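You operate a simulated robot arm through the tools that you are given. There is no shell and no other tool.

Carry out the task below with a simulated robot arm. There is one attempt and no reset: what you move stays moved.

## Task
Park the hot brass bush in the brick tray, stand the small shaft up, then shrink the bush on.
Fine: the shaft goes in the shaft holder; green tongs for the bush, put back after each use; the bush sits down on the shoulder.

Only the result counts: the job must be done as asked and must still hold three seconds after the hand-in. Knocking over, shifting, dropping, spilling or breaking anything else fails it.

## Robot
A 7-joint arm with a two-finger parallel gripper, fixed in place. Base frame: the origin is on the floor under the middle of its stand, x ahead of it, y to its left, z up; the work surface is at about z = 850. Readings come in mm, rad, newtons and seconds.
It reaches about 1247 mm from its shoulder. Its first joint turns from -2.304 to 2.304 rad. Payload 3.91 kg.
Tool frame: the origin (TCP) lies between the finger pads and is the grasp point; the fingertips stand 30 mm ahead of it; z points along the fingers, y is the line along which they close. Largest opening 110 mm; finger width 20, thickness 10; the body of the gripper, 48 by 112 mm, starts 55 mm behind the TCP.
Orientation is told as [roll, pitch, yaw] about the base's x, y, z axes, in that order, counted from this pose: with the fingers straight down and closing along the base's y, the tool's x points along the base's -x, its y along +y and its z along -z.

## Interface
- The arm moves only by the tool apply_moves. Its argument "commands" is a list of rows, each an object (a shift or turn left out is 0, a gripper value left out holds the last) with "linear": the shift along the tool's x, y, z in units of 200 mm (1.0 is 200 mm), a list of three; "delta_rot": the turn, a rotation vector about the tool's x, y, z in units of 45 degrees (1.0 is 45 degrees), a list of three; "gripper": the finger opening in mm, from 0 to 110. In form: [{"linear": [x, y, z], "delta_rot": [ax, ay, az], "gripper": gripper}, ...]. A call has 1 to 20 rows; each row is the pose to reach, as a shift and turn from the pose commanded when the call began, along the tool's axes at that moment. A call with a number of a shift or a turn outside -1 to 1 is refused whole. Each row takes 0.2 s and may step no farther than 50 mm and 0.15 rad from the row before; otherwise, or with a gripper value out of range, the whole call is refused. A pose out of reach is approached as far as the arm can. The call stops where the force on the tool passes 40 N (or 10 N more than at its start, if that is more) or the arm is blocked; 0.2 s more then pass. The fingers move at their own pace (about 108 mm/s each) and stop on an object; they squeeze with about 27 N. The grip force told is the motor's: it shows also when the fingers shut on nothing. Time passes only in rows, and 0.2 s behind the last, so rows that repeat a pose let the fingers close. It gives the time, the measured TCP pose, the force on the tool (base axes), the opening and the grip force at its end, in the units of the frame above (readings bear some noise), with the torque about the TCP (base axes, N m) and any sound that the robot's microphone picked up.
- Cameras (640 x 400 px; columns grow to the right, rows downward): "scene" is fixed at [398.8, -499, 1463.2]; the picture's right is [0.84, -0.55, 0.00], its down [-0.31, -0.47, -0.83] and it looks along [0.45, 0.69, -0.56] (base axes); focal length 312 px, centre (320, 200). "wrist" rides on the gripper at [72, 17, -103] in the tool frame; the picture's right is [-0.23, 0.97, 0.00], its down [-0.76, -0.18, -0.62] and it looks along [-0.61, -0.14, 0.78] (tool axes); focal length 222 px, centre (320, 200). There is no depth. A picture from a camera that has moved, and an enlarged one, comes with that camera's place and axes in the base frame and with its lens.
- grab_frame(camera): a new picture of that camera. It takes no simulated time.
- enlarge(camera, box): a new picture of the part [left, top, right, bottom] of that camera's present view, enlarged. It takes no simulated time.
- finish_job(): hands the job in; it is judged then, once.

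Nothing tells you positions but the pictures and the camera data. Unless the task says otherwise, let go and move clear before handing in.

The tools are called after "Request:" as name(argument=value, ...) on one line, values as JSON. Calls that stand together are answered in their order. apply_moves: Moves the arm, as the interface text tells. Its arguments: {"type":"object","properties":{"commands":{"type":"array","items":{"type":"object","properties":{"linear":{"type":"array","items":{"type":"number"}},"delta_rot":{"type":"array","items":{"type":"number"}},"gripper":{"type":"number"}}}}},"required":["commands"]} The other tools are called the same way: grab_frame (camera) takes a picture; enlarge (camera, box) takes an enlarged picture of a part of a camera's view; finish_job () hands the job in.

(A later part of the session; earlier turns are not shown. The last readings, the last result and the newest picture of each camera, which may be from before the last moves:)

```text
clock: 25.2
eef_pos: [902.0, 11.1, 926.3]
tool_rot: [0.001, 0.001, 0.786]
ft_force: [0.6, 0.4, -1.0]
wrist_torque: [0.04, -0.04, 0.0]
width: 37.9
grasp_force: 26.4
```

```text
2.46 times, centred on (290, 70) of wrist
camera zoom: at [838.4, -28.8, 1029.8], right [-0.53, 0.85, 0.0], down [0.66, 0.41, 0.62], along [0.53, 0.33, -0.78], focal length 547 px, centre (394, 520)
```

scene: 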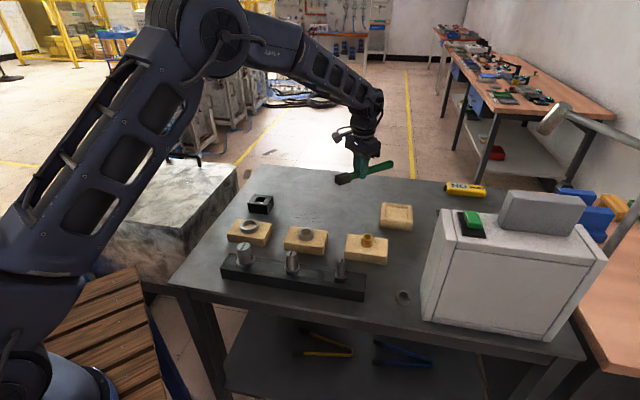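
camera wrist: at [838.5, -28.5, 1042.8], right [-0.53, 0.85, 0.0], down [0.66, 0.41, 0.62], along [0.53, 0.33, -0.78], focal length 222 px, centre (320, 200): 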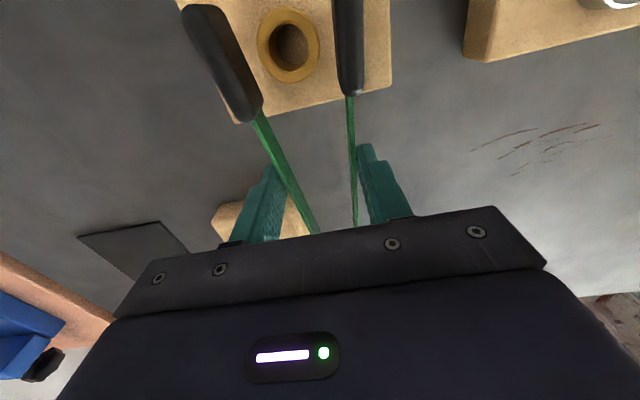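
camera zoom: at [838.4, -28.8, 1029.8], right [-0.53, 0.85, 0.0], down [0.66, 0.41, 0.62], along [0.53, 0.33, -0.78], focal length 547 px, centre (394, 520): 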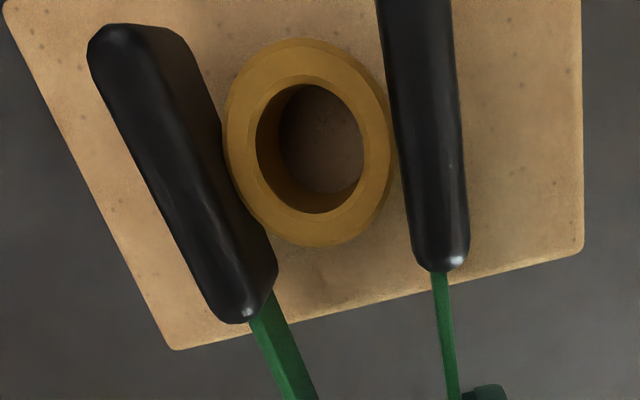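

The tongs have closed on the bush (width 37.9, 26 N). I'll lift slowly and check that it comes along.

Request:
apply_moves(commands=[{"linear": [0, 0, -0.01]}, {"linear": [0, 0, -0.025]}, {"linear": [0, 0, -0.045]}, {"linear": [0, 0, -0.07]}, {"linear": [0, 0, -0.1]}, {"linear": [0, 0, -0.13]}, {"linear": [0, 0, -0.15]}])

Request:
enlarge(camera="scene", box=[330, 180, 420, 270])

Request:
enlarge(camera="wrist", box=[160, 0, 420, 140])

```text
clock: 26.8
eef_pos: [901.4, 11.8, 955.8]
tool_rot: [-0.001, 0.0, 0.785]
ft_force: [-0.4, -0.2, -3.1]
wrist_torque: [0.09, -0.07, 0.01]
width: 37.9
grasp_force: 27.1
```

```text
4.44 times, centred on (375, 225) of scene
camera zoom: at [398.8, -499.0, 1463.2], right [0.84, -0.55, 0.0], down [-0.31, -0.47, -0.83], along [0.45, 0.69, -0.56], focal length 1388 px, centre (76, 89)
```

zoom: 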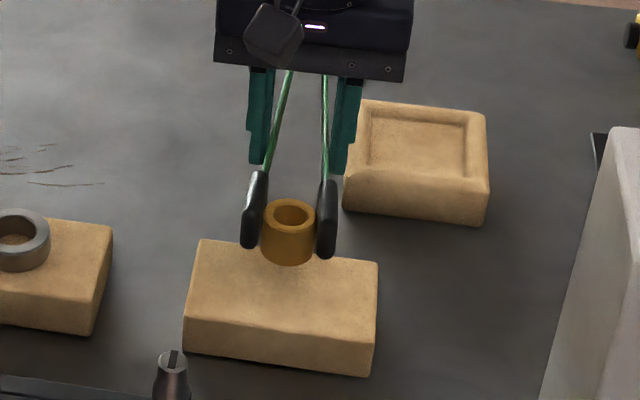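

```text
2.46 times, centred on (290, 70) of wrist
camera zoom: at [838.2, -28.5, 1059.7], right [-0.53, 0.85, 0.0], down [0.66, 0.41, 0.62], along [0.53, 0.33, -0.78], focal length 547 px, centre (394, 520)
```

zoom: 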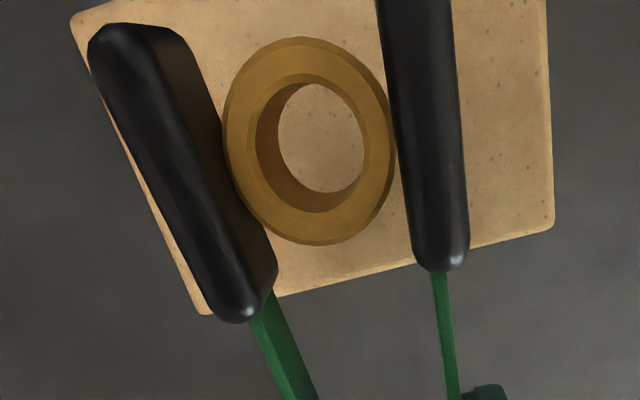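

The bush is held level in the tongs (about 3 N in total). I'll carry it over the tray recess now.

Request:
apply_moves(commands=[{"linear": [-0.0503, -0.0242, -0.0045]}, {"linear": [-0.1341, -0.0646, -0.012]}, {"linear": [-0.243, -0.117, -0.022]}, {"linear": [-0.3603, -0.1735, -0.032]}, {"linear": [-0.4777, -0.23, -0.043]}, {"linear": [-0.595, -0.2865, -0.053]}, {"linear": [-0.7039, -0.3389, -0.063]}, {"linear": [-0.7877, -0.3793, -0.07]}, {"linear": [-0.838, -0.4035, -0.075]}, {"linear": [-0.838, -0.4035, -0.075]}])

Request:
grab_frame(camera="wrist")

Request:
enlarge(camera="scene", box=[350, 140, 450, 240])

Request:
enlarge(camera="wrist", box=[160, 0, 420, 140])

```text
clock: 29.0
eef_pos: [1077.0, 73.3, 970.1]
tool_rot: [0.0, -0.001, 0.787]
ft_force: [0.1, -0.4, -2.6]
wrist_torque: [0.07, -0.07, -0.02]
width: 37.6
grasp_force: 26.9
```

```text
taken
camera wrist: at [1013.8, 33.2, 1074.6], right [-0.53, 0.85, 0.0], down [0.66, 0.41, 0.62], along [0.53, 0.33, -0.78], focal length 222 px, centre (320, 200)
```

wrist: 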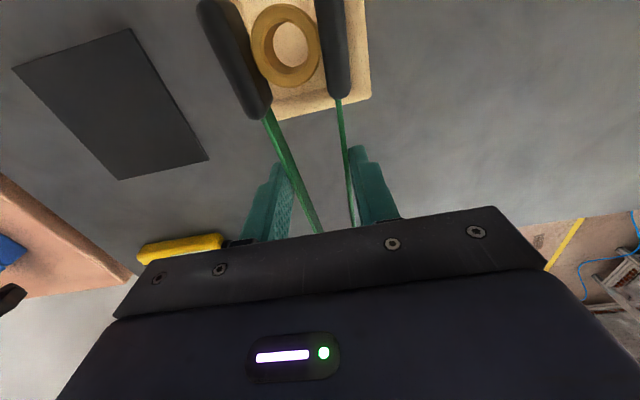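

```text
4.00 times, centred on (400, 190) of scene
camera zoom: at [398.8, -499.0, 1463.2], right [0.84, -0.55, 0.0], down [-0.31, -0.47, -0.83], along [0.45, 0.69, -0.56], focal length 1250 px, centre (0, 240)
```

zoom: 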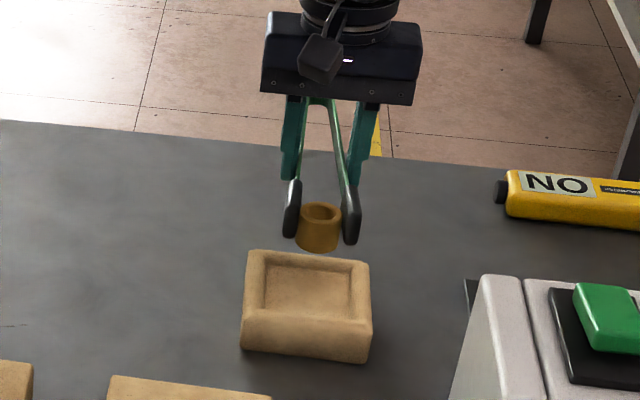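

```text
2.46 times, centred on (290, 70) of wrist
camera zoom: at [1013.8, 33.2, 1074.6], right [-0.53, 0.85, 0.0], down [0.66, 0.41, 0.62], along [0.53, 0.33, -0.78], focal length 547 px, centre (394, 520)
```

zoom: 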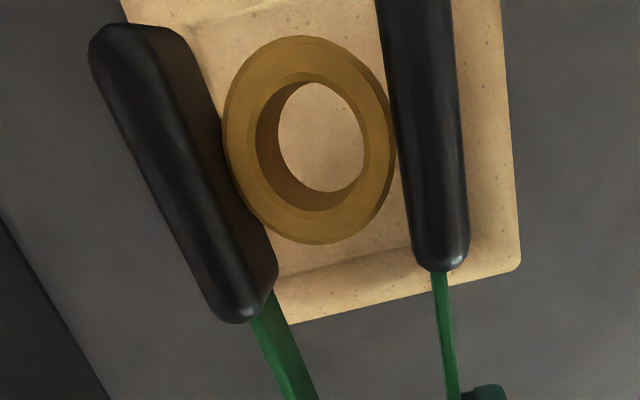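

The bush is centred over the recess to within about 3 mm. I'll lower to just above the floor and look again.

Request:
apply_moves(commands=[{"linear": [0, 0, 0.03]}, {"linear": [0, 0, 0.08]}, {"linear": [0, 0, 0.13]}, {"linear": [0, 0, 0.18]}, {"linear": [0, 0, 0.22]}, {"linear": [0, 0, 0.245]}, {"linear": [0, 0, 0.245]}])

Request:
enlarge(camera="scene", box=[360, 170, 440, 240])

Request:
enlarge(camera="wrist", box=[160, 0, 420, 140])

```text
clock: 30.6
eef_pos: [1077.3, 72.5, 921.4]
tool_rot: [-0.001, 0.0, 0.786]
ft_force: [0.4, 0.4, -1.8]
wrist_torque: [0.04, -0.04, 0.0]
width: 37.6
grasp_force: 27.3
```

```text
5.71 times, centred on (400, 205) of scene
camera zoom: at [398.8, -499.0, 1463.2], right [0.84, -0.55, 0.0], down [-0.31, -0.47, -0.83], along [0.45, 0.69, -0.56], focal length 1785 px, centre (-137, 171)
```

zoom: 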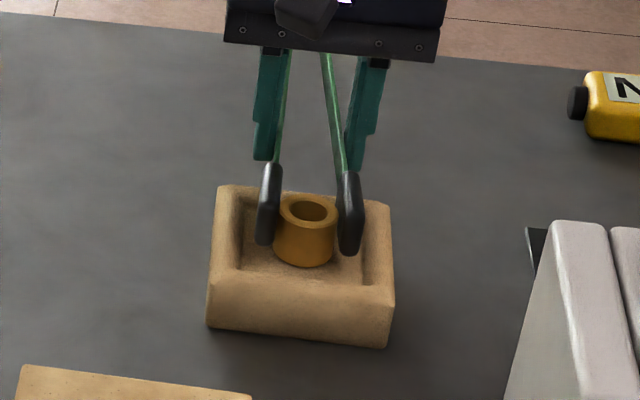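

```text
2.46 times, centred on (290, 70) of wrist
camera zoom: at [1013.7, 32.8, 1025.1], right [-0.53, 0.85, 0.0], down [0.66, 0.41, 0.62], along [0.53, 0.33, -0.78], focal length 547 px, centre (394, 520)
```

zoom: 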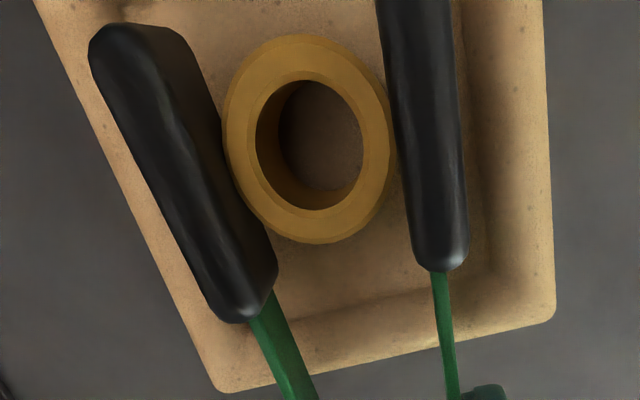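

The bush is centred inside the recess and close to the floor. I'll lower in 1–2 mm steps and watch the force.

Request:
apply_moves(commands=[{"linear": [0, 0, 0.01]}, {"linear": [0, 0, 0.02]}])

Request:
apply_moves(commands=[{"linear": [0, 0, 0.007]}, {"linear": [0, 0, 0.01]}])

Request:
apply_moves(commands=[{"linear": [0, 0, 0.005]}, {"linear": [0, 0, 0.01]}])

Request:
enlarge(camera="scene", box=[360, 170, 440, 240])

```text
clock: 31.2
eef_pos: [1078.3, 73.3, 920.7]
tool_rot: [-0.002, -0.002, 0.787]
ft_force: [2.3, 0.7, 9.5]
wrist_torque: [-0.47, 0.42, 0.13]
width: 37.6
grasp_force: 26.7
```

```text
clock: 31.8
eef_pos: [1076.9, 72.5, 915.6]
tool_rot: [0.0, -0.001, 0.786]
ft_force: [4.1, -0.4, 9.4]
wrist_torque: [-0.48, 0.36, 0.19]
width: 37.4
grasp_force: 27.4
```

```text
clock: 32.4
eef_pos: [1077.0, 73.3, 914.5]
tool_rot: [0.0, 0.001, 0.785]
ft_force: [2.3, -0.4, 9.3]
wrist_torque: [-0.51, 0.41, 0.19]
width: 37.7
grasp_force: 27.4
```

```text
5.71 times, centred on (400, 205) of scene
camera zoom: at [398.8, -499.0, 1463.2], right [0.84, -0.55, 0.0], down [-0.31, -0.47, -0.83], along [0.45, 0.69, -0.56], focal length 1785 px, centre (-137, 171)
```

zoom: 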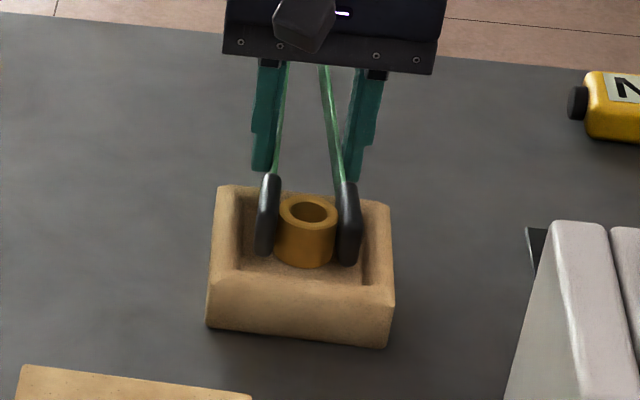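

The bush touched down near TCP z 920 and the pads then slid down it about 6 mm. It still stands flat in the recess, so I'll ease off a millimetre and open slowly.

Request:
apply_moves(commands=[{"linear": [0, 0, -0.006]}, {"linear": [0, 0, -0.006], "gripper": 20}, {"linear": [0, 0, -0.006], "gripper": 28}, {"linear": [0, 0, -0.006], "gripper": 32}, {"linear": [0, 0, -0.006], "gripper": 35}, {"linear": [0, 0, -0.006], "gripper": 38}, {"linear": [0, 0, -0.006], "gripper": 41}, {"linear": [0, 0, -0.006], "gripper": 44}, {"linear": [0, 0, -0.006], "gripper": 46}, {"linear": [0, 0, -0.006], "gripper": 46}])

Request:
enlarge(camera="scene", box=[360, 170, 440, 240])

Request:
enlarge(camera="wrist", box=[160, 0, 420, 140])

```text
clock: 34.6
eef_pos: [1078.0, 73.3, 915.1]
tool_rot: [0.001, -0.002, 0.787]
ft_force: [0.1, -0.8, -1.9]
wrist_torque: [-0.01, -0.02, 0.0]
width: 46.4
grasp_force: 6.0
```

```text
5.71 times, centred on (400, 205) of scene
camera zoom: at [398.8, -499.0, 1463.2], right [0.84, -0.55, 0.0], down [-0.31, -0.47, -0.83], along [0.45, 0.69, -0.56], focal length 1785 px, centre (-137, 171)
```

zoom: 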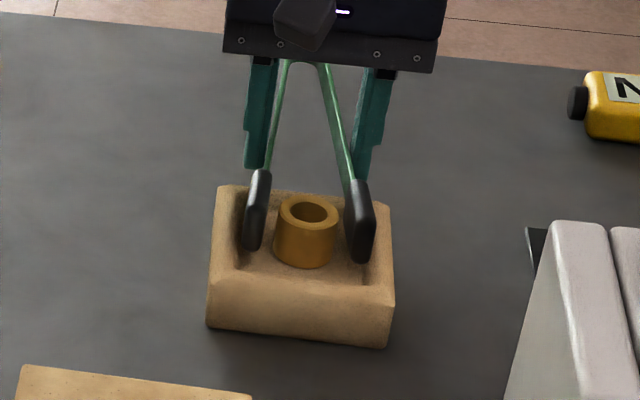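

```text
2.46 times, centred on (290, 70) of wrist
camera zoom: at [1013.8, 32.8, 1018.6], right [-0.53, 0.85, 0.0], down [0.66, 0.41, 0.62], along [0.53, 0.33, -0.78], focal length 547 px, centre (394, 520)
```

zoom: 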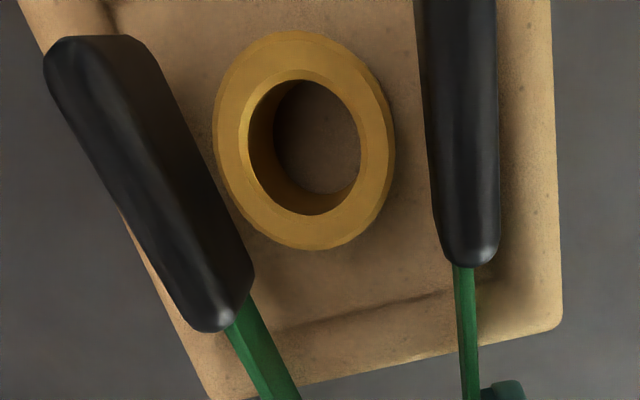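

The bush stands free in the tray recess at about (1029, 26). I'll lift the open tongs slowly clear of it, then close them firmly for carrying.

Request:
apply_moves(commands=[{"linear": [0, 0, -0.015]}, {"linear": [0, 0, -0.035]}, {"linear": [0, 0, -0.06]}, {"linear": [0, 0, -0.085]}, {"linear": [0, 0, -0.11]}, {"linear": [0, 0, -0.14]}, {"linear": [0, 0, -0.17]}, {"linear": [0, 0, -0.2]}, {"linear": [0, 0, -0.23]}, {"linear": [0, 0, -0.25]}, {"linear": [0, 0, -0.25], "gripper": 40}, {"linear": [0, 0, -0.25], "gripper": 34}, {"linear": [0, 0, -0.25], "gripper": 28}, {"linear": [0, 0, -0.25], "gripper": 22}, {"linear": [0, 0, -0.25], "gripper": 16}, {"linear": [0, 0, -0.25], "gripper": 8}, {"linear": [0, 0, -0.25], "gripper": 0}])

Request:
grab_frame(camera="wrist")

Request:
enlarge(camera="scene", box=[350, 140, 450, 240])

```text
clock: 38.2
eef_pos: [1077.6, 73.3, 965.1]
tool_rot: [-0.001, 0.001, 0.785]
ft_force: [-0.8, 0.4, 0.7]
wrist_torque: [0.01, -0.02, 0.04]
width: 18.3
grasp_force: 27.3
```

```text
taken
camera wrist: at [1013.9, 33.1, 1068.4], right [-0.53, 0.85, 0.0], down [0.66, 0.41, 0.62], along [0.53, 0.33, -0.78], focal length 222 px, centre (320, 200)
```

wrist: 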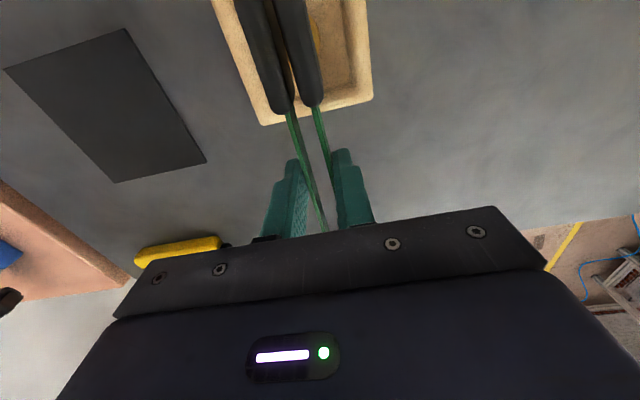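

```text
4.00 times, centred on (400, 190) of scene
camera zoom: at [398.8, -499.0, 1463.2], right [0.84, -0.55, 0.0], down [-0.31, -0.47, -0.83], along [0.45, 0.69, -0.56], focal length 1250 px, centre (0, 240)
```

zoom: 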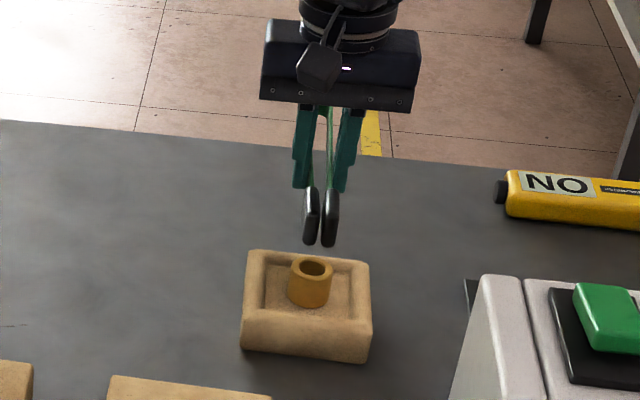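

The bush is parked in the tray. I'll now carry the tongs back to their original place, turning to -45°.

Request:
apply_moves(commands=[{"linear": [-0.0524, 0.0724, -0.0167], "delta_rot": [0, 0, 0.1667]}, {"linear": [-0.1048, 0.1448, -0.0333], "delta_rot": [0, 0, 0.3333]}, {"linear": [-0.1573, 0.2173, -0.05], "delta_rot": [0, 0, 0.5]}, {"linear": [-0.2097, 0.2897, -0.0667], "delta_rot": [0, 0, 0.6667]}, {"linear": [-0.2621, 0.3621, -0.0833], "delta_rot": [0, 0, 0.8333]}, {"linear": [-0.3145, 0.4345, -0.1], "delta_rot": [0, 0, 1.0]}])

Request:
apply_moves(commands=[{"linear": [0.0148, 0.089, 0], "delta_rot": [0, 0, 0.1667]}, {"linear": [0.0295, 0.178, 0], "delta_rot": [0, 0, 0.3333]}, {"linear": [0.0443, 0.267, 0], "delta_rot": [0, 0, 0.5]}, {"linear": [0.059, 0.356, 0], "delta_rot": [0, 0, 0.6667]}, {"linear": [0.0738, 0.445, 0], "delta_rot": [0, 0, 0.8333]}, {"linear": [0.0885, 0.534, 0], "delta_rot": [0, 0, 1.0]}, {"linear": [0.0885, 0.534, 0], "delta_rot": [0, 0, 1.0]}])

Request:
grab_frame(camera="wrist")

Request:
enlarge(camera="scene", box=[310, 110, 420, 190])

```text
clock: 39.6
eef_pos: [1060.2, 178.0, 985.5]
tool_rot: [-0.002, 0.001, -0.004]
ft_force: [0.4, -0.8, -1.4]
wrist_torque: [0.01, -0.03, 0.01]
width: 18.1
grasp_force: 27.7
```

```text
clock: 41.2
eef_pos: [1043.3, 285.5, 984.4]
tool_rot: [0.0, 0.002, -0.788]
ft_force: [0.6, 0.5, -0.8]
wrist_torque: [-0.01, 0.01, -0.03]
width: 18.3
grasp_force: 26.8
```

```text
taken
camera wrist: at [1003.7, 347.6, 1088.8], right [0.85, 0.53, 0.0], down [0.41, -0.67, 0.62], along [0.33, -0.53, -0.78], focal length 222 px, centre (320, 200)
```

wrist: 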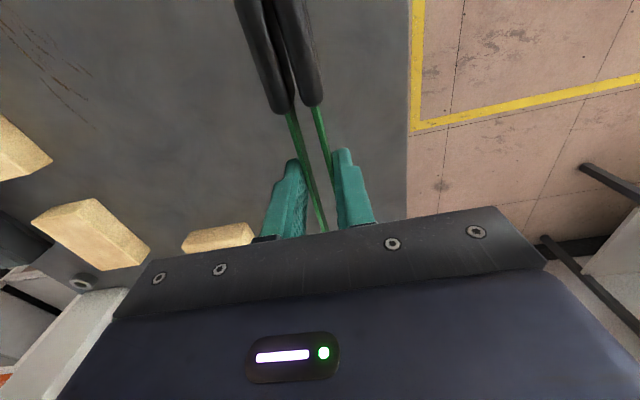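

```text
5.00 times, centred on (365, 150) of scene
camera zoom: at [398.8, -499.0, 1463.2], right [0.84, -0.55, 0.0], down [-0.31, -0.47, -0.83], along [0.45, 0.69, -0.56], focal length 1562 px, centre (95, 450)
```

zoom: 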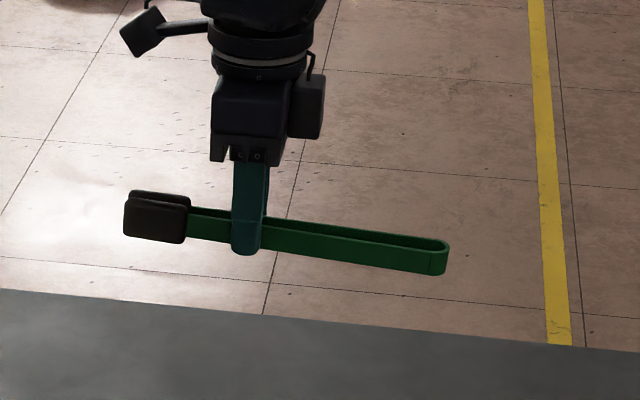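

The tongs are back above their spot, pitched up slightly at the pads by about 2°. I'll lower to the table height I picked them up from and release gradually.

Request:
apply_moves(commands=[{"linear": [0, 0, 0.08]}, {"linear": [0, 0, 0.19]}, {"linear": [0, 0, 0.3]}, {"linear": [0, 0, 0.38]}, {"linear": [0, 0, 0.44]}, {"linear": [0, 0, 0.475]}, {"linear": [0, 0, 0.475]}])

Request:
enlarge(camera="scene", box=[310, 140, 400, 200])

```text
clock: 42.8
eef_pos: [1042.6, 285.6, 890.4]
tool_rot: [-0.001, 0.001, -0.787]
ft_force: [-0.1, 0.0, -1.3]
wrist_torque: [0.01, -0.04, 0.02]
width: 18.4
grasp_force: 27.3
```

```text
6.67 times, centred on (355, 170) of scene
camera zoom: at [398.8, -499.0, 1463.2], right [0.84, -0.55, 0.0], down [-0.31, -0.47, -0.83], along [0.45, 0.69, -0.56], focal length 2083 px, centre (87, 400)
```

zoom: 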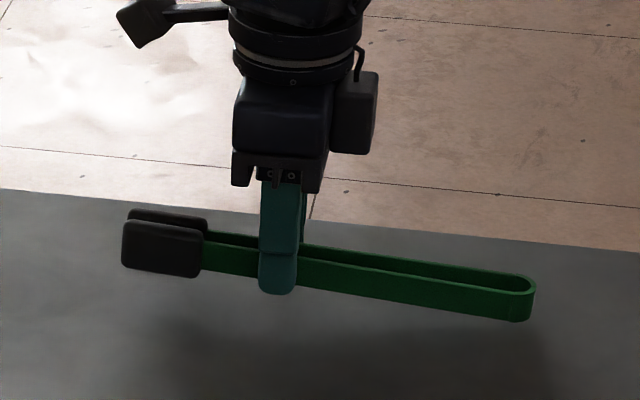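

The bend and pads hover a few mm above the table. I'll relax the grip a bit, lower the rest of the way, then open fully.

Request:
apply_moves(commands=[{"linear": [0, 0, 0.01]}, {"linear": [0, 0, 0.02]}, {"linear": [0, 0, 0.03]}, {"linear": [0, 0, 0.036]}, {"linear": [0, 0, 0.036], "gripper": 14}, {"linear": [0, 0, 0.036], "gripper": 18}, {"linear": [0, 0, 0.036], "gripper": 24}, {"linear": [0, 0, 0.036], "gripper": 30}, {"linear": [0, 0, 0.036], "gripper": 36}, {"linear": [0, 0, 0.036], "gripper": 42}, {"linear": [0, 0, 0.036], "gripper": 48}, {"linear": [0, 0, 0.036], "gripper": 54}, {"linear": [0, 0, 0.036], "gripper": 60}, {"linear": [0, 0, 0.036], "gripper": 68}, {"linear": [0, 0, 0.036], "gripper": 80}, {"linear": [0, 0, 0.036], "gripper": 100}])

Request:
enlarge(camera="scene", box=[310, 160, 400, 200])

Request:
grab_frame(camera="wrist")

```text
clock: 46.2
eef_pos: [1042.9, 285.3, 883.5]
tool_rot: [0.002, 0.001, -0.786]
ft_force: [-0.2, -0.6, 0.7]
wrist_torque: [0.05, 0.02, -0.01]
width: 99.8
grasp_force: 0.1
```

```text
7.11 times, centred on (355, 180) of scene
camera zoom: at [398.8, -499.0, 1463.2], right [0.84, -0.55, 0.0], down [-0.31, -0.47, -0.83], along [0.45, 0.69, -0.56], focal length 2222 px, centre (71, 342)
```

zoom: 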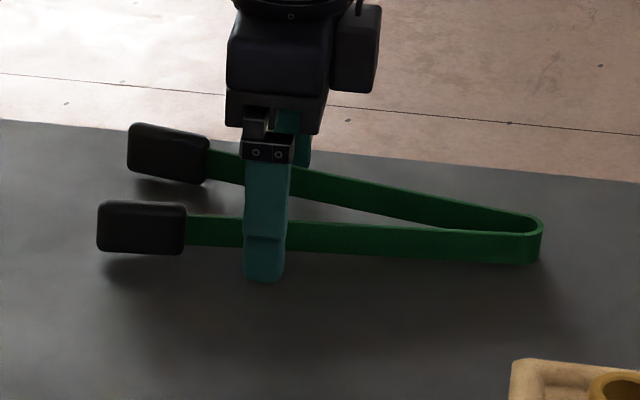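

```text
taken
camera wrist: at [1003.3, 347.9, 986.4], right [0.85, 0.53, 0.0], down [0.41, -0.66, 0.62], along [0.33, -0.53, -0.78], focal length 222 px, centre (320, 200)
```

wrist: 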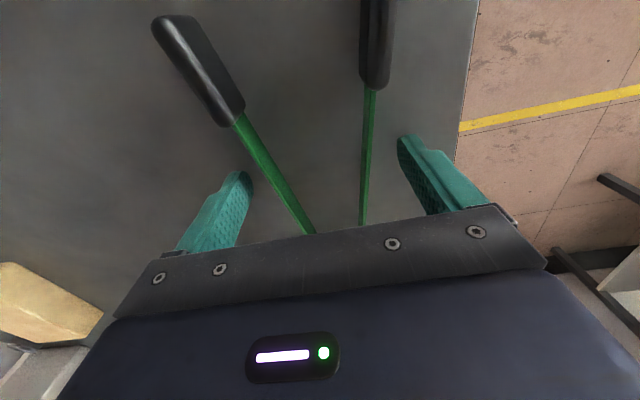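

The tongs lie back within a millimetre or so of where they started. I'll rise and move over to the rack to look at the small shaft, whose top is near (718, -102, 952).

Request:
apply_moves(commands=[{"linear": [0, 0, -0.2]}, {"linear": [0, 0, -0.4]}, {"linear": [0, -0.14, -0.6]}, {"linear": [0, -0.28, -0.8]}, {"linear": [0, -0.42, -1.0]}, {"linear": [0, -0.66, -1.0]}, {"linear": [0, -0.9, -1.0]}])

Request:
apply_moves(commands=[{"linear": [-0.027, -0.225, 0]}, {"linear": [-0.055, -0.45, 0]}, {"linear": [-0.083, -0.675, 0]}, {"linear": [-0.11, -0.9, 0]}])

Request:
grab_frame(camera="wrist")

Request:
apply_moves(commands=[{"linear": [-0.028, -0.18, 0.029]}, {"linear": [-0.056, -0.36, 0.058]}, {"linear": [-0.084, -0.54, 0.087]}, {"linear": [-0.1125, -0.72, 0.115]}])

Request:
grab_frame(camera="wrist")

Request:
grab_frame(camera="scene")

```text
clock: 47.8
eef_pos: [915.7, 157.6, 1082.0]
tool_rot: [-0.002, 0.0, -0.786]
ft_force: [1.0, -0.4, -1.1]
wrist_torque: [0.01, -0.02, 0.0]
width: 100.2
grasp_force: 0.1
```

```text
clock: 48.8
eef_pos: [803.5, 15.6, 1083.2]
tool_rot: [-0.002, 0.001, -0.785]
ft_force: [-1.1, -0.6, -0.8]
wrist_torque: [-0.04, 0.01, 0.02]
width: 99.8
grasp_force: 0.1
```

```text
taken
camera wrist: at [764.3, 77.1, 1186.1], right [0.85, 0.53, 0.0], down [0.41, -0.66, 0.62], along [0.33, -0.53, -0.78], focal length 222 px, centre (320, 200)
```

wrist: 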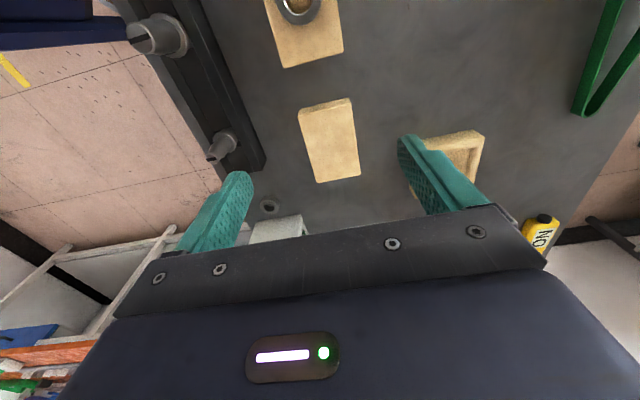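

```text
clock: 49.8
eef_pos: [718.9, -101.4, 1059.1]
tool_rot: [0.001, 0.0, -0.786]
ft_force: [0.5, -0.5, 0.5]
wrist_torque: [-0.02, -0.02, -0.03]
width: 100.3
grasp_force: 0.1
```

```text
taken
camera wrist: at [678.4, -40.0, 1162.7], right [0.85, 0.53, 0.0], down [0.41, -0.66, 0.62], along [0.33, -0.53, -0.78], focal length 222 px, centre (320, 200)
```

wrist: 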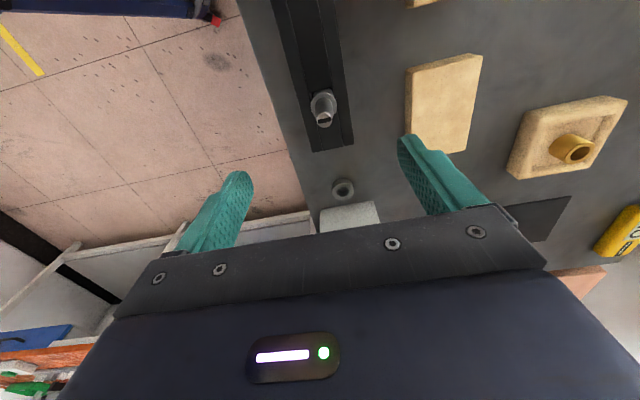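

```text
taken
```

scene: 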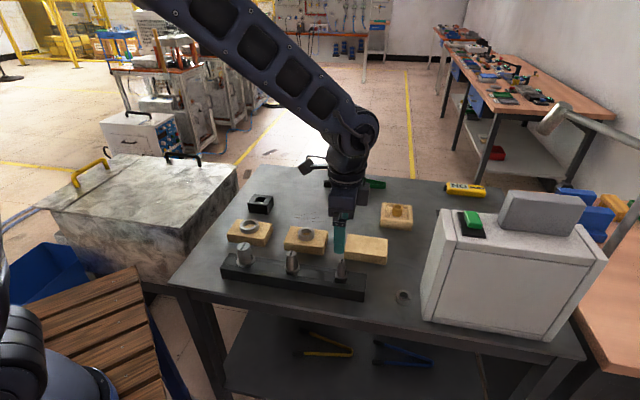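

I have the small shaft in view from above. I'll zoom in on it from both cameras.

Request:
enlarge(camera="wrist", box=[270, 50, 380, 160])

Request:
enlarge(camera="scene", box=[310, 250, 370, 300])

Request:
enlarge(camera="scene", box=[215, 235, 315, 300])

```text
3.64 times, centred on (325, 105) of wrist
camera zoom: at [678.4, -40.0, 1162.7], right [0.85, 0.53, 0.0], down [0.41, -0.66, 0.62], along [0.33, -0.53, -0.78], focal length 808 px, centre (302, 546)
```

zoom: 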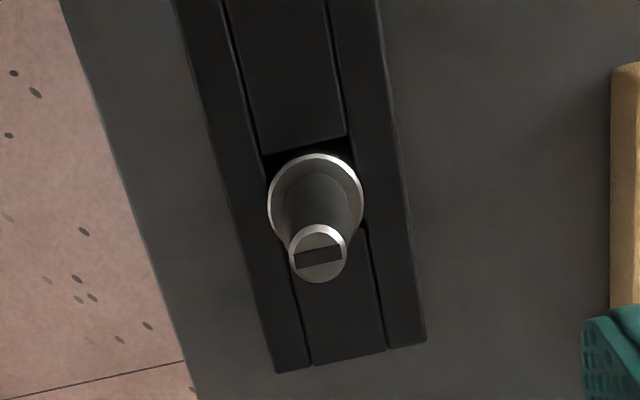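

```text
8.00 times, centred on (340, 275) of scene
camera zoom: at [398.8, -499.0, 1463.2], right [0.84, -0.55, 0.0], down [-0.31, -0.47, -0.83], along [0.45, 0.69, -0.56], focal length 2499 px, centre (160, -400)
```

zoom: 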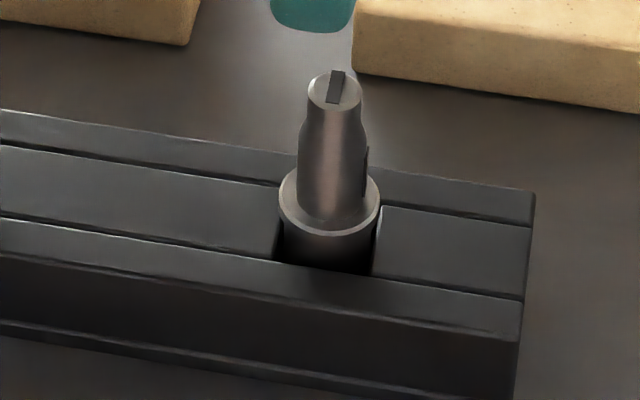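

```text
6.15 times, centred on (265, 268) of scene
camera zoom: at [398.8, -499.0, 1463.2], right [0.84, -0.55, 0.0], down [-0.31, -0.47, -0.83], along [0.45, 0.69, -0.56], focal length 1923 px, centre (658, -215)
```

zoom: 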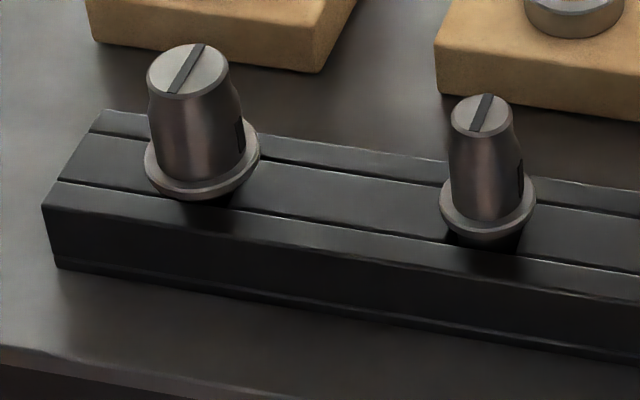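

The shaft axis comes out at about (721, -98), with its top at z 949 and the collar's upper face at z 903.5. I'll centre over it and lower to just above the top for a check.

Request:
apply_moves(commands=[{"linear": [0, 0.01, 0.09], "gripper": 60}, {"linear": [0, 0.021, 0.18], "gripper": 60}, {"linear": [0, 0.021, 0.27], "gripper": 60}, {"linear": [0, 0.021, 0.35], "gripper": 60}])

Request:
enlarge(camera="wrist", box=[230, 50, 410, 220])

Request:
enlarge(camera="scene", box=[300, 220, 380, 300])

```text
clock: 50.8
eef_pos: [720.2, -97.7, 990.6]
tool_rot: [-0.001, 0.001, -0.787]
ft_force: [-0.5, 0.2, 0.4]
wrist_torque: [0.0, -0.05, -0.03]
width: 60.0
grasp_force: 0.1
```

```text
2.35 times, centred on (320, 135) of wrist
camera zoom: at [680.5, -36.6, 1093.5], right [0.85, 0.53, 0.0], down [0.41, -0.66, 0.62], along [0.33, -0.53, -0.78], focal length 523 px, centre (320, 353)
```

zoom: 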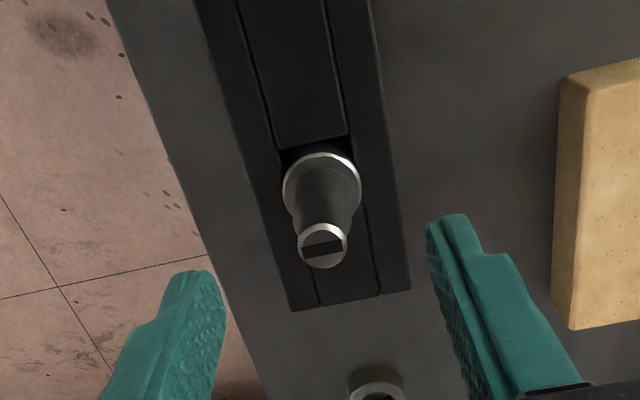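

```text
5.00 times, centred on (340, 260) of scene
camera zoom: at [398.8, -499.0, 1463.2], right [0.84, -0.55, 0.0], down [-0.31, -0.47, -0.83], along [0.45, 0.69, -0.56], focal length 1562 px, centre (220, -100)
```

zoom: 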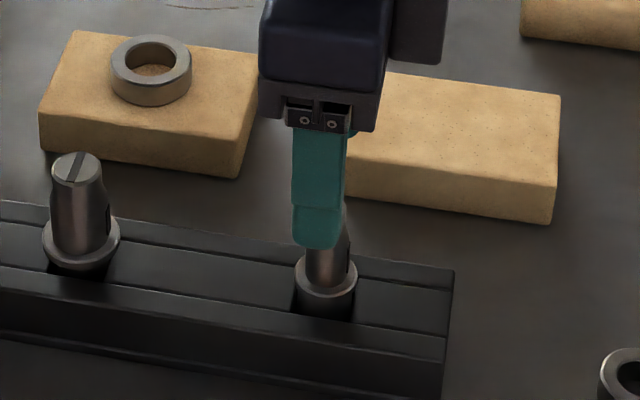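

The tool is centred over the shaft to within 1 mm. I'll descend so the fingertips stop just above the collar, then close.

Request:
apply_moves(commands=[{"linear": [0, 0.004, 0.08]}, {"linear": [0, 0.004, 0.16]}, {"linear": [0, 0.004, 0.22]}, {"linear": [0, 0.004, 0.26]}])

Request:
enlarge(camera="scene", box=[300, 220, 380, 300])

Request:
enlarge(camera="wrist", box=[230, 50, 410, 220])

```text
clock: 51.8
eef_pos: [719.3, -98.2, 938.1]
tool_rot: [0.0, 0.001, -0.785]
ft_force: [0.0, 0.4, 0.0]
wrist_torque: [-0.03, -0.01, 0.0]
width: 60.1
grasp_force: 0.0
```

```text
5.00 times, centred on (340, 260) of scene
camera zoom: at [398.8, -499.0, 1463.2], right [0.84, -0.55, 0.0], down [-0.31, -0.47, -0.83], along [0.45, 0.69, -0.56], focal length 1562 px, centre (220, -100)
```

zoom: 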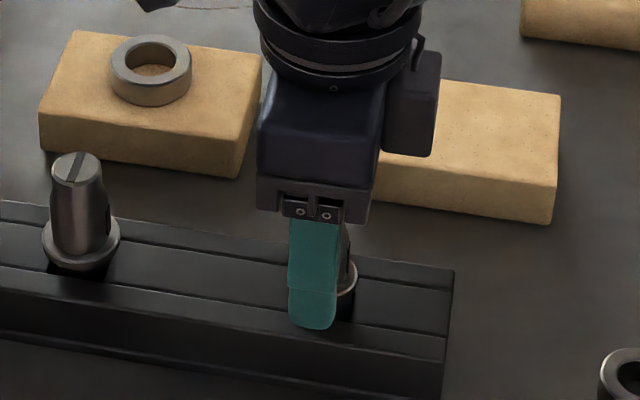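

```text
2.35 times, centred on (320, 135) of wrist
camera zoom: at [680.9, -35.8, 1041.6], right [0.85, 0.53, 0.0], down [0.41, -0.66, 0.62], along [0.33, -0.53, -0.78], focal length 523 px, centre (320, 353)
```

zoom: 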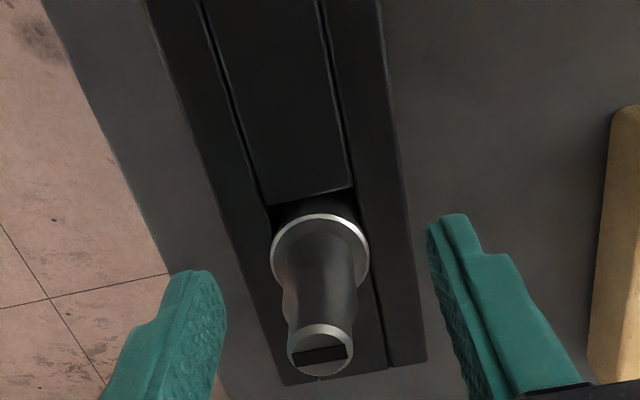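

The shaft stands between the fingers. I'll close on it now.

Request:
apply_moves(commands=[{"gripper": 45}, {"gripper": 35}, {"gripper": 28}, {"gripper": 24}, {"gripper": 18}, {"gripper": 8}, {"gripper": 0}, {"gripper": 0}])

Request:
enlarge(camera="wrist", box=[230, 50, 410, 220])

```text
clock: 53.6
eef_pos: [720.6, -98.0, 937.5]
tool_rot: [-0.001, 0.0, -0.784]
ft_force: [0.9, -1.3, -0.5]
wrist_torque: [0.03, -0.01, -0.01]
width: 26.9
grasp_force: 26.8
```

```text
2.35 times, centred on (320, 135) of wrist
camera zoom: at [681.0, -35.9, 1041.6], right [0.85, 0.53, 0.0], down [0.41, -0.66, 0.62], along [0.33, -0.53, -0.78], focal length 523 px, centre (320, 353)
```

zoom: 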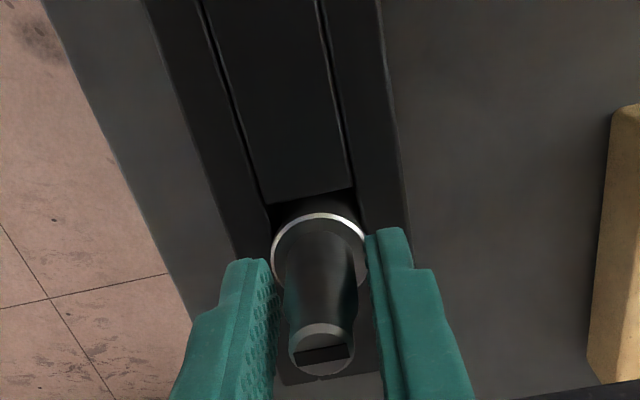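

The fingers stopped at 26.9 mm, which suggests they caught the collar's edge instead of the 20 mm shaft. I'll open, rise 8 mm and grip the cylinder above the collar.

Request:
apply_moves(commands=[{"gripper": 15}, {"gripper": 24}, {"gripper": 30}, {"gripper": 40}, {"gripper": 45}, {"linear": [0, 0, -0.02], "gripper": 45}, {"linear": [0, 0, -0.04], "gripper": 45}])

Request:
enlarge(camera="wrist", box=[230, 50, 410, 220])

Request:
apply_moves(commands=[{"gripper": 38}, {"gripper": 30}, {"gripper": 25}, {"gripper": 21}, {"gripper": 16}, {"gripper": 8}, {"gripper": 0}, {"gripper": 0}])

Request:
enlarge(camera="wrist", box=[230, 50, 410, 220])

Request:
enlarge(camera="scene", box=[300, 220, 380, 300])

```text
clock: 55.2
eef_pos: [720.2, -98.5, 945.4]
tool_rot: [0.0, -0.002, -0.786]
ft_force: [-0.2, 0.9, -0.7]
wrist_torque: [-0.02, -0.01, 0.01]
width: 45.0
grasp_force: 0.0
```

```text
2.35 times, centred on (320, 135) of wrist
camera zoom: at [681.3, -35.9, 1049.5], right [0.85, 0.53, 0.0], down [0.41, -0.66, 0.62], along [0.33, -0.53, -0.78], focal length 523 px, centre (320, 353)
```

zoom: 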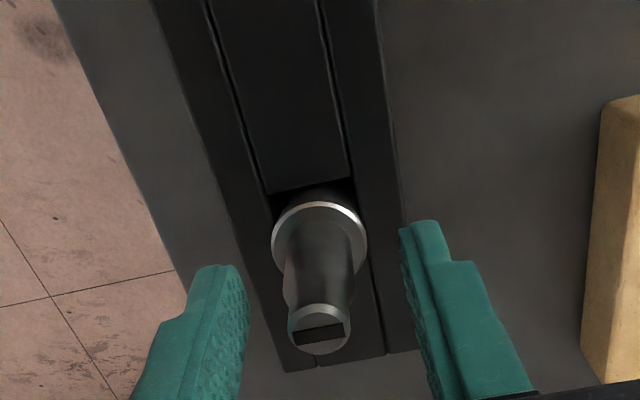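

```text
clock: 57.0
eef_pos: [721.4, -98.9, 945.8]
tool_rot: [-0.001, 0.001, -0.785]
ft_force: [0.4, 0.1, 0.8]
wrist_torque: [-0.02, -0.04, -0.03]
width: 27.1
grasp_force: 26.9
```

```text
2.35 times, centred on (320, 135) of wrist
camera zoom: at [681.2, -35.8, 1049.6], right [0.85, 0.53, 0.0], down [0.41, -0.66, 0.62], along [0.33, -0.53, -0.78], focal length 523 px, centre (320, 353)
```

zoom: 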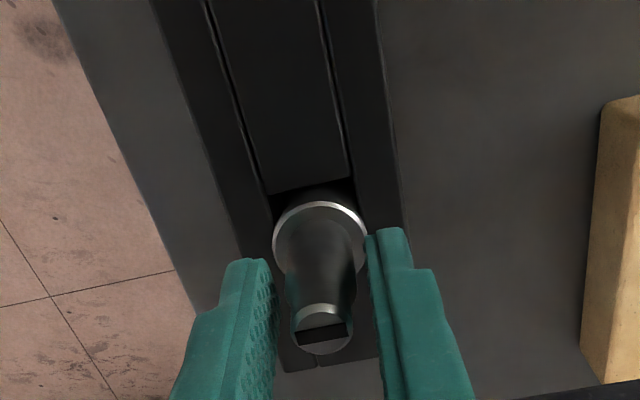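

```text
5.00 times, centred on (340, 260) of scene
camera zoom: at [398.8, -499.0, 1463.2], right [0.84, -0.55, 0.0], down [-0.31, -0.47, -0.83], along [0.45, 0.69, -0.56], focal length 1562 px, centre (220, -100)
```

zoom: 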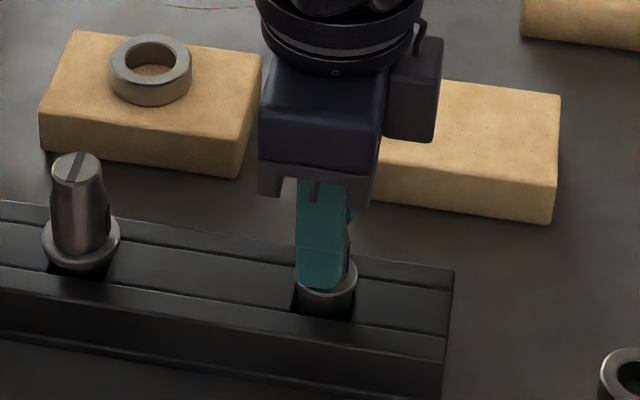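

It still stops at 27 mm even though the visible shaft is about 20 mm. I'll look very closely before lifting.

Request:
enlarge(camera="wrist", box=[280, 120, 370, 215])

Request:
enlarge(camera="scene", box=[325, 245, 360, 290])

```text
4.21 times, centred on (325, 168) of wrist
camera zoom: at [681.2, -35.8, 1049.6], right [0.85, 0.53, 0.0], down [0.41, -0.66, 0.62], along [0.33, -0.53, -0.78], focal length 935 px, centre (299, 337)
```

zoom: 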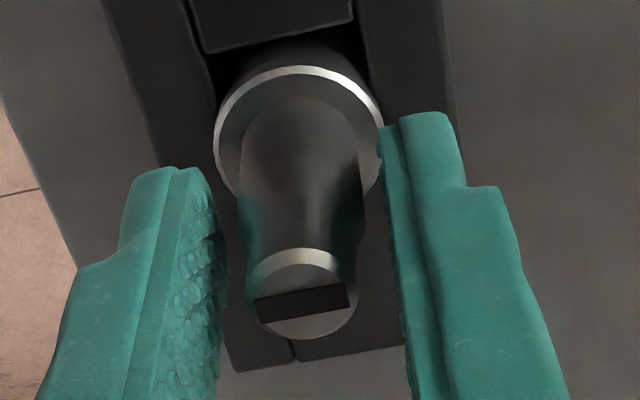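

```text
8.89 times, centred on (342, 268) of scene
camera zoom: at [398.8, -499.0, 1463.2], right [0.84, -0.55, 0.0], down [-0.31, -0.47, -0.83], along [0.45, 0.69, -0.56], focal length 2777 px, centre (120, -400)
```

zoom: 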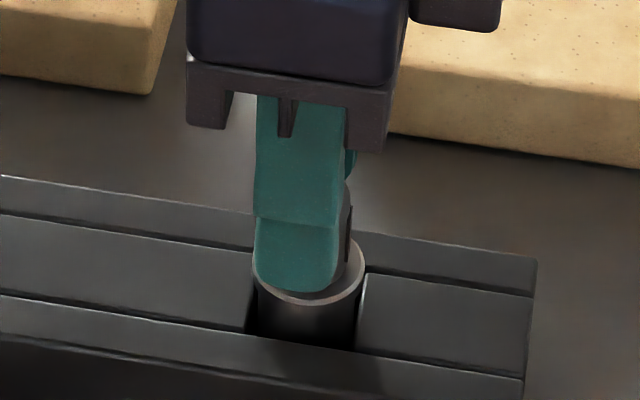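

The small visual gap is the same on both sides and at both heights, so I think the finger pads really are gripping the 20 mm cylinder. I'll lift slowly and check.

Request:
apply_moves(commands=[{"linear": [0, 0, -0.01]}, {"linear": [0, 0, -0.03]}, {"linear": [0, 0, -0.06]}, {"linear": [0, 0, -0.1]}, {"linear": [0, 0, -0.14]}, {"linear": [0, 0, -0.18]}, {"linear": [0, 0, -0.2]}])

Request:
enlarge(camera="scene", box=[300, 200, 380, 300])

Request:
grab_frame(camera="wrist")

```text
clock: 58.6
eef_pos: [720.6, -98.6, 985.6]
tool_rot: [0.0, -0.002, -0.785]
ft_force: [1.2, -0.6, -3.5]
wrist_torque: [0.02, -0.03, -0.01]
width: 26.7
grasp_force: 27.1
```

```text
4.00 times, centred on (340, 250) of scene
camera zoom: at [398.8, -499.0, 1463.2], right [0.84, -0.55, 0.0], down [-0.31, -0.47, -0.83], along [0.45, 0.69, -0.56], focal length 1250 px, centre (240, 0)
```

zoom: 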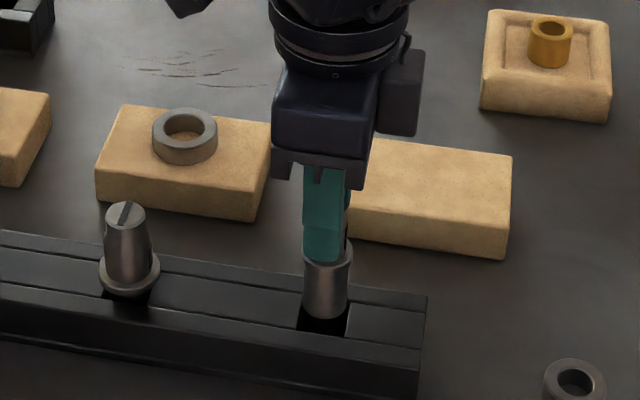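

```text
taken
camera wrist: at [681.3, -35.8, 1089.3], right [0.85, 0.53, 0.0], down [0.41, -0.66, 0.62], along [0.33, -0.53, -0.78], focal length 222 px, centre (320, 200)
```

wrist: 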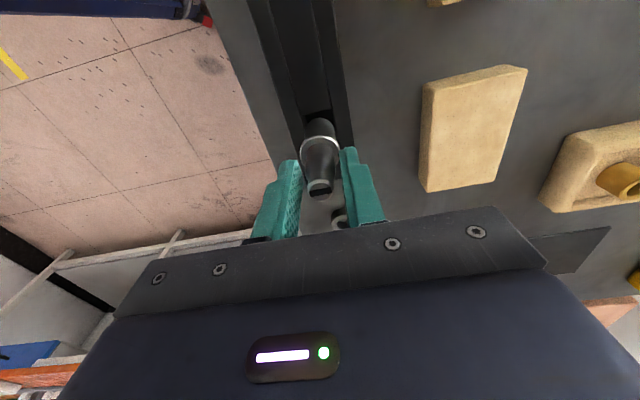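

The shaft lifts cleanly and its lower body is a plain cylinder of about 29 mm. I'll lift it fully clear and look at the whole piece.

Request:
apply_moves(commands=[{"linear": [0, 0, -0.06]}, {"linear": [0, 0, -0.16]}, {"linear": [0, 0, -0.27]}, {"linear": [0, 0, -0.37]}, {"linear": [0, 0, -0.37]}])

Request:
enlarge(camera="scene", box=[300, 180, 390, 290])

Request:
enlarge(camera="scene", box=[325, 220, 365, 260])

Request:
enlarge(camera="wrist", box=[270, 80, 380, 220])

```text
clock: 59.8
eef_pos: [721.8, -98.1, 1059.8]
tool_rot: [-0.001, 0.0, -0.785]
ft_force: [-0.1, -0.2, -2.8]
wrist_torque: [-0.02, -0.02, -0.01]
width: 26.6
grasp_force: 27.2
```

```text
3.64 times, centred on (345, 235) of scene
camera zoom: at [398.8, -499.0, 1463.2], right [0.84, -0.55, 0.0], down [-0.31, -0.47, -0.83], along [0.45, 0.69, -0.56], focal length 1136 px, centre (229, 73)
```

zoom: 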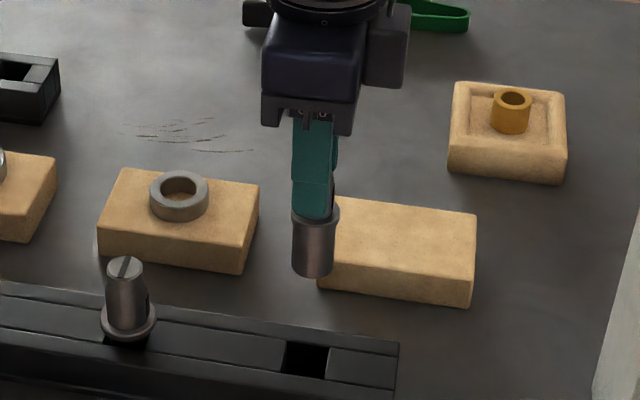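

```text
10.00 times, centred on (345, 240) of scene
camera zoom: at [398.8, -499.0, 1463.2], right [0.84, -0.55, 0.0], down [-0.31, -0.47, -0.83], along [0.45, 0.69, -0.56], focal length 3124 px, centre (70, -200)
```

zoom: 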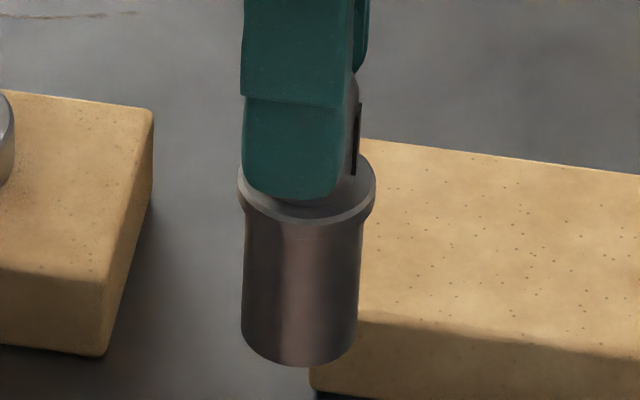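

```text
2.86 times, centred on (325, 150) of wrist
camera zoom: at [682.2, -36.3, 1163.4], right [0.85, 0.53, 0.0], down [0.41, -0.66, 0.62], along [0.33, -0.53, -0.78], focal length 635 px, centre (306, 343)
```

zoom: 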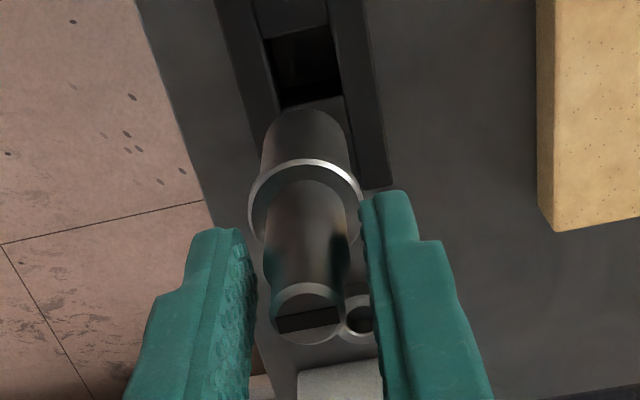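

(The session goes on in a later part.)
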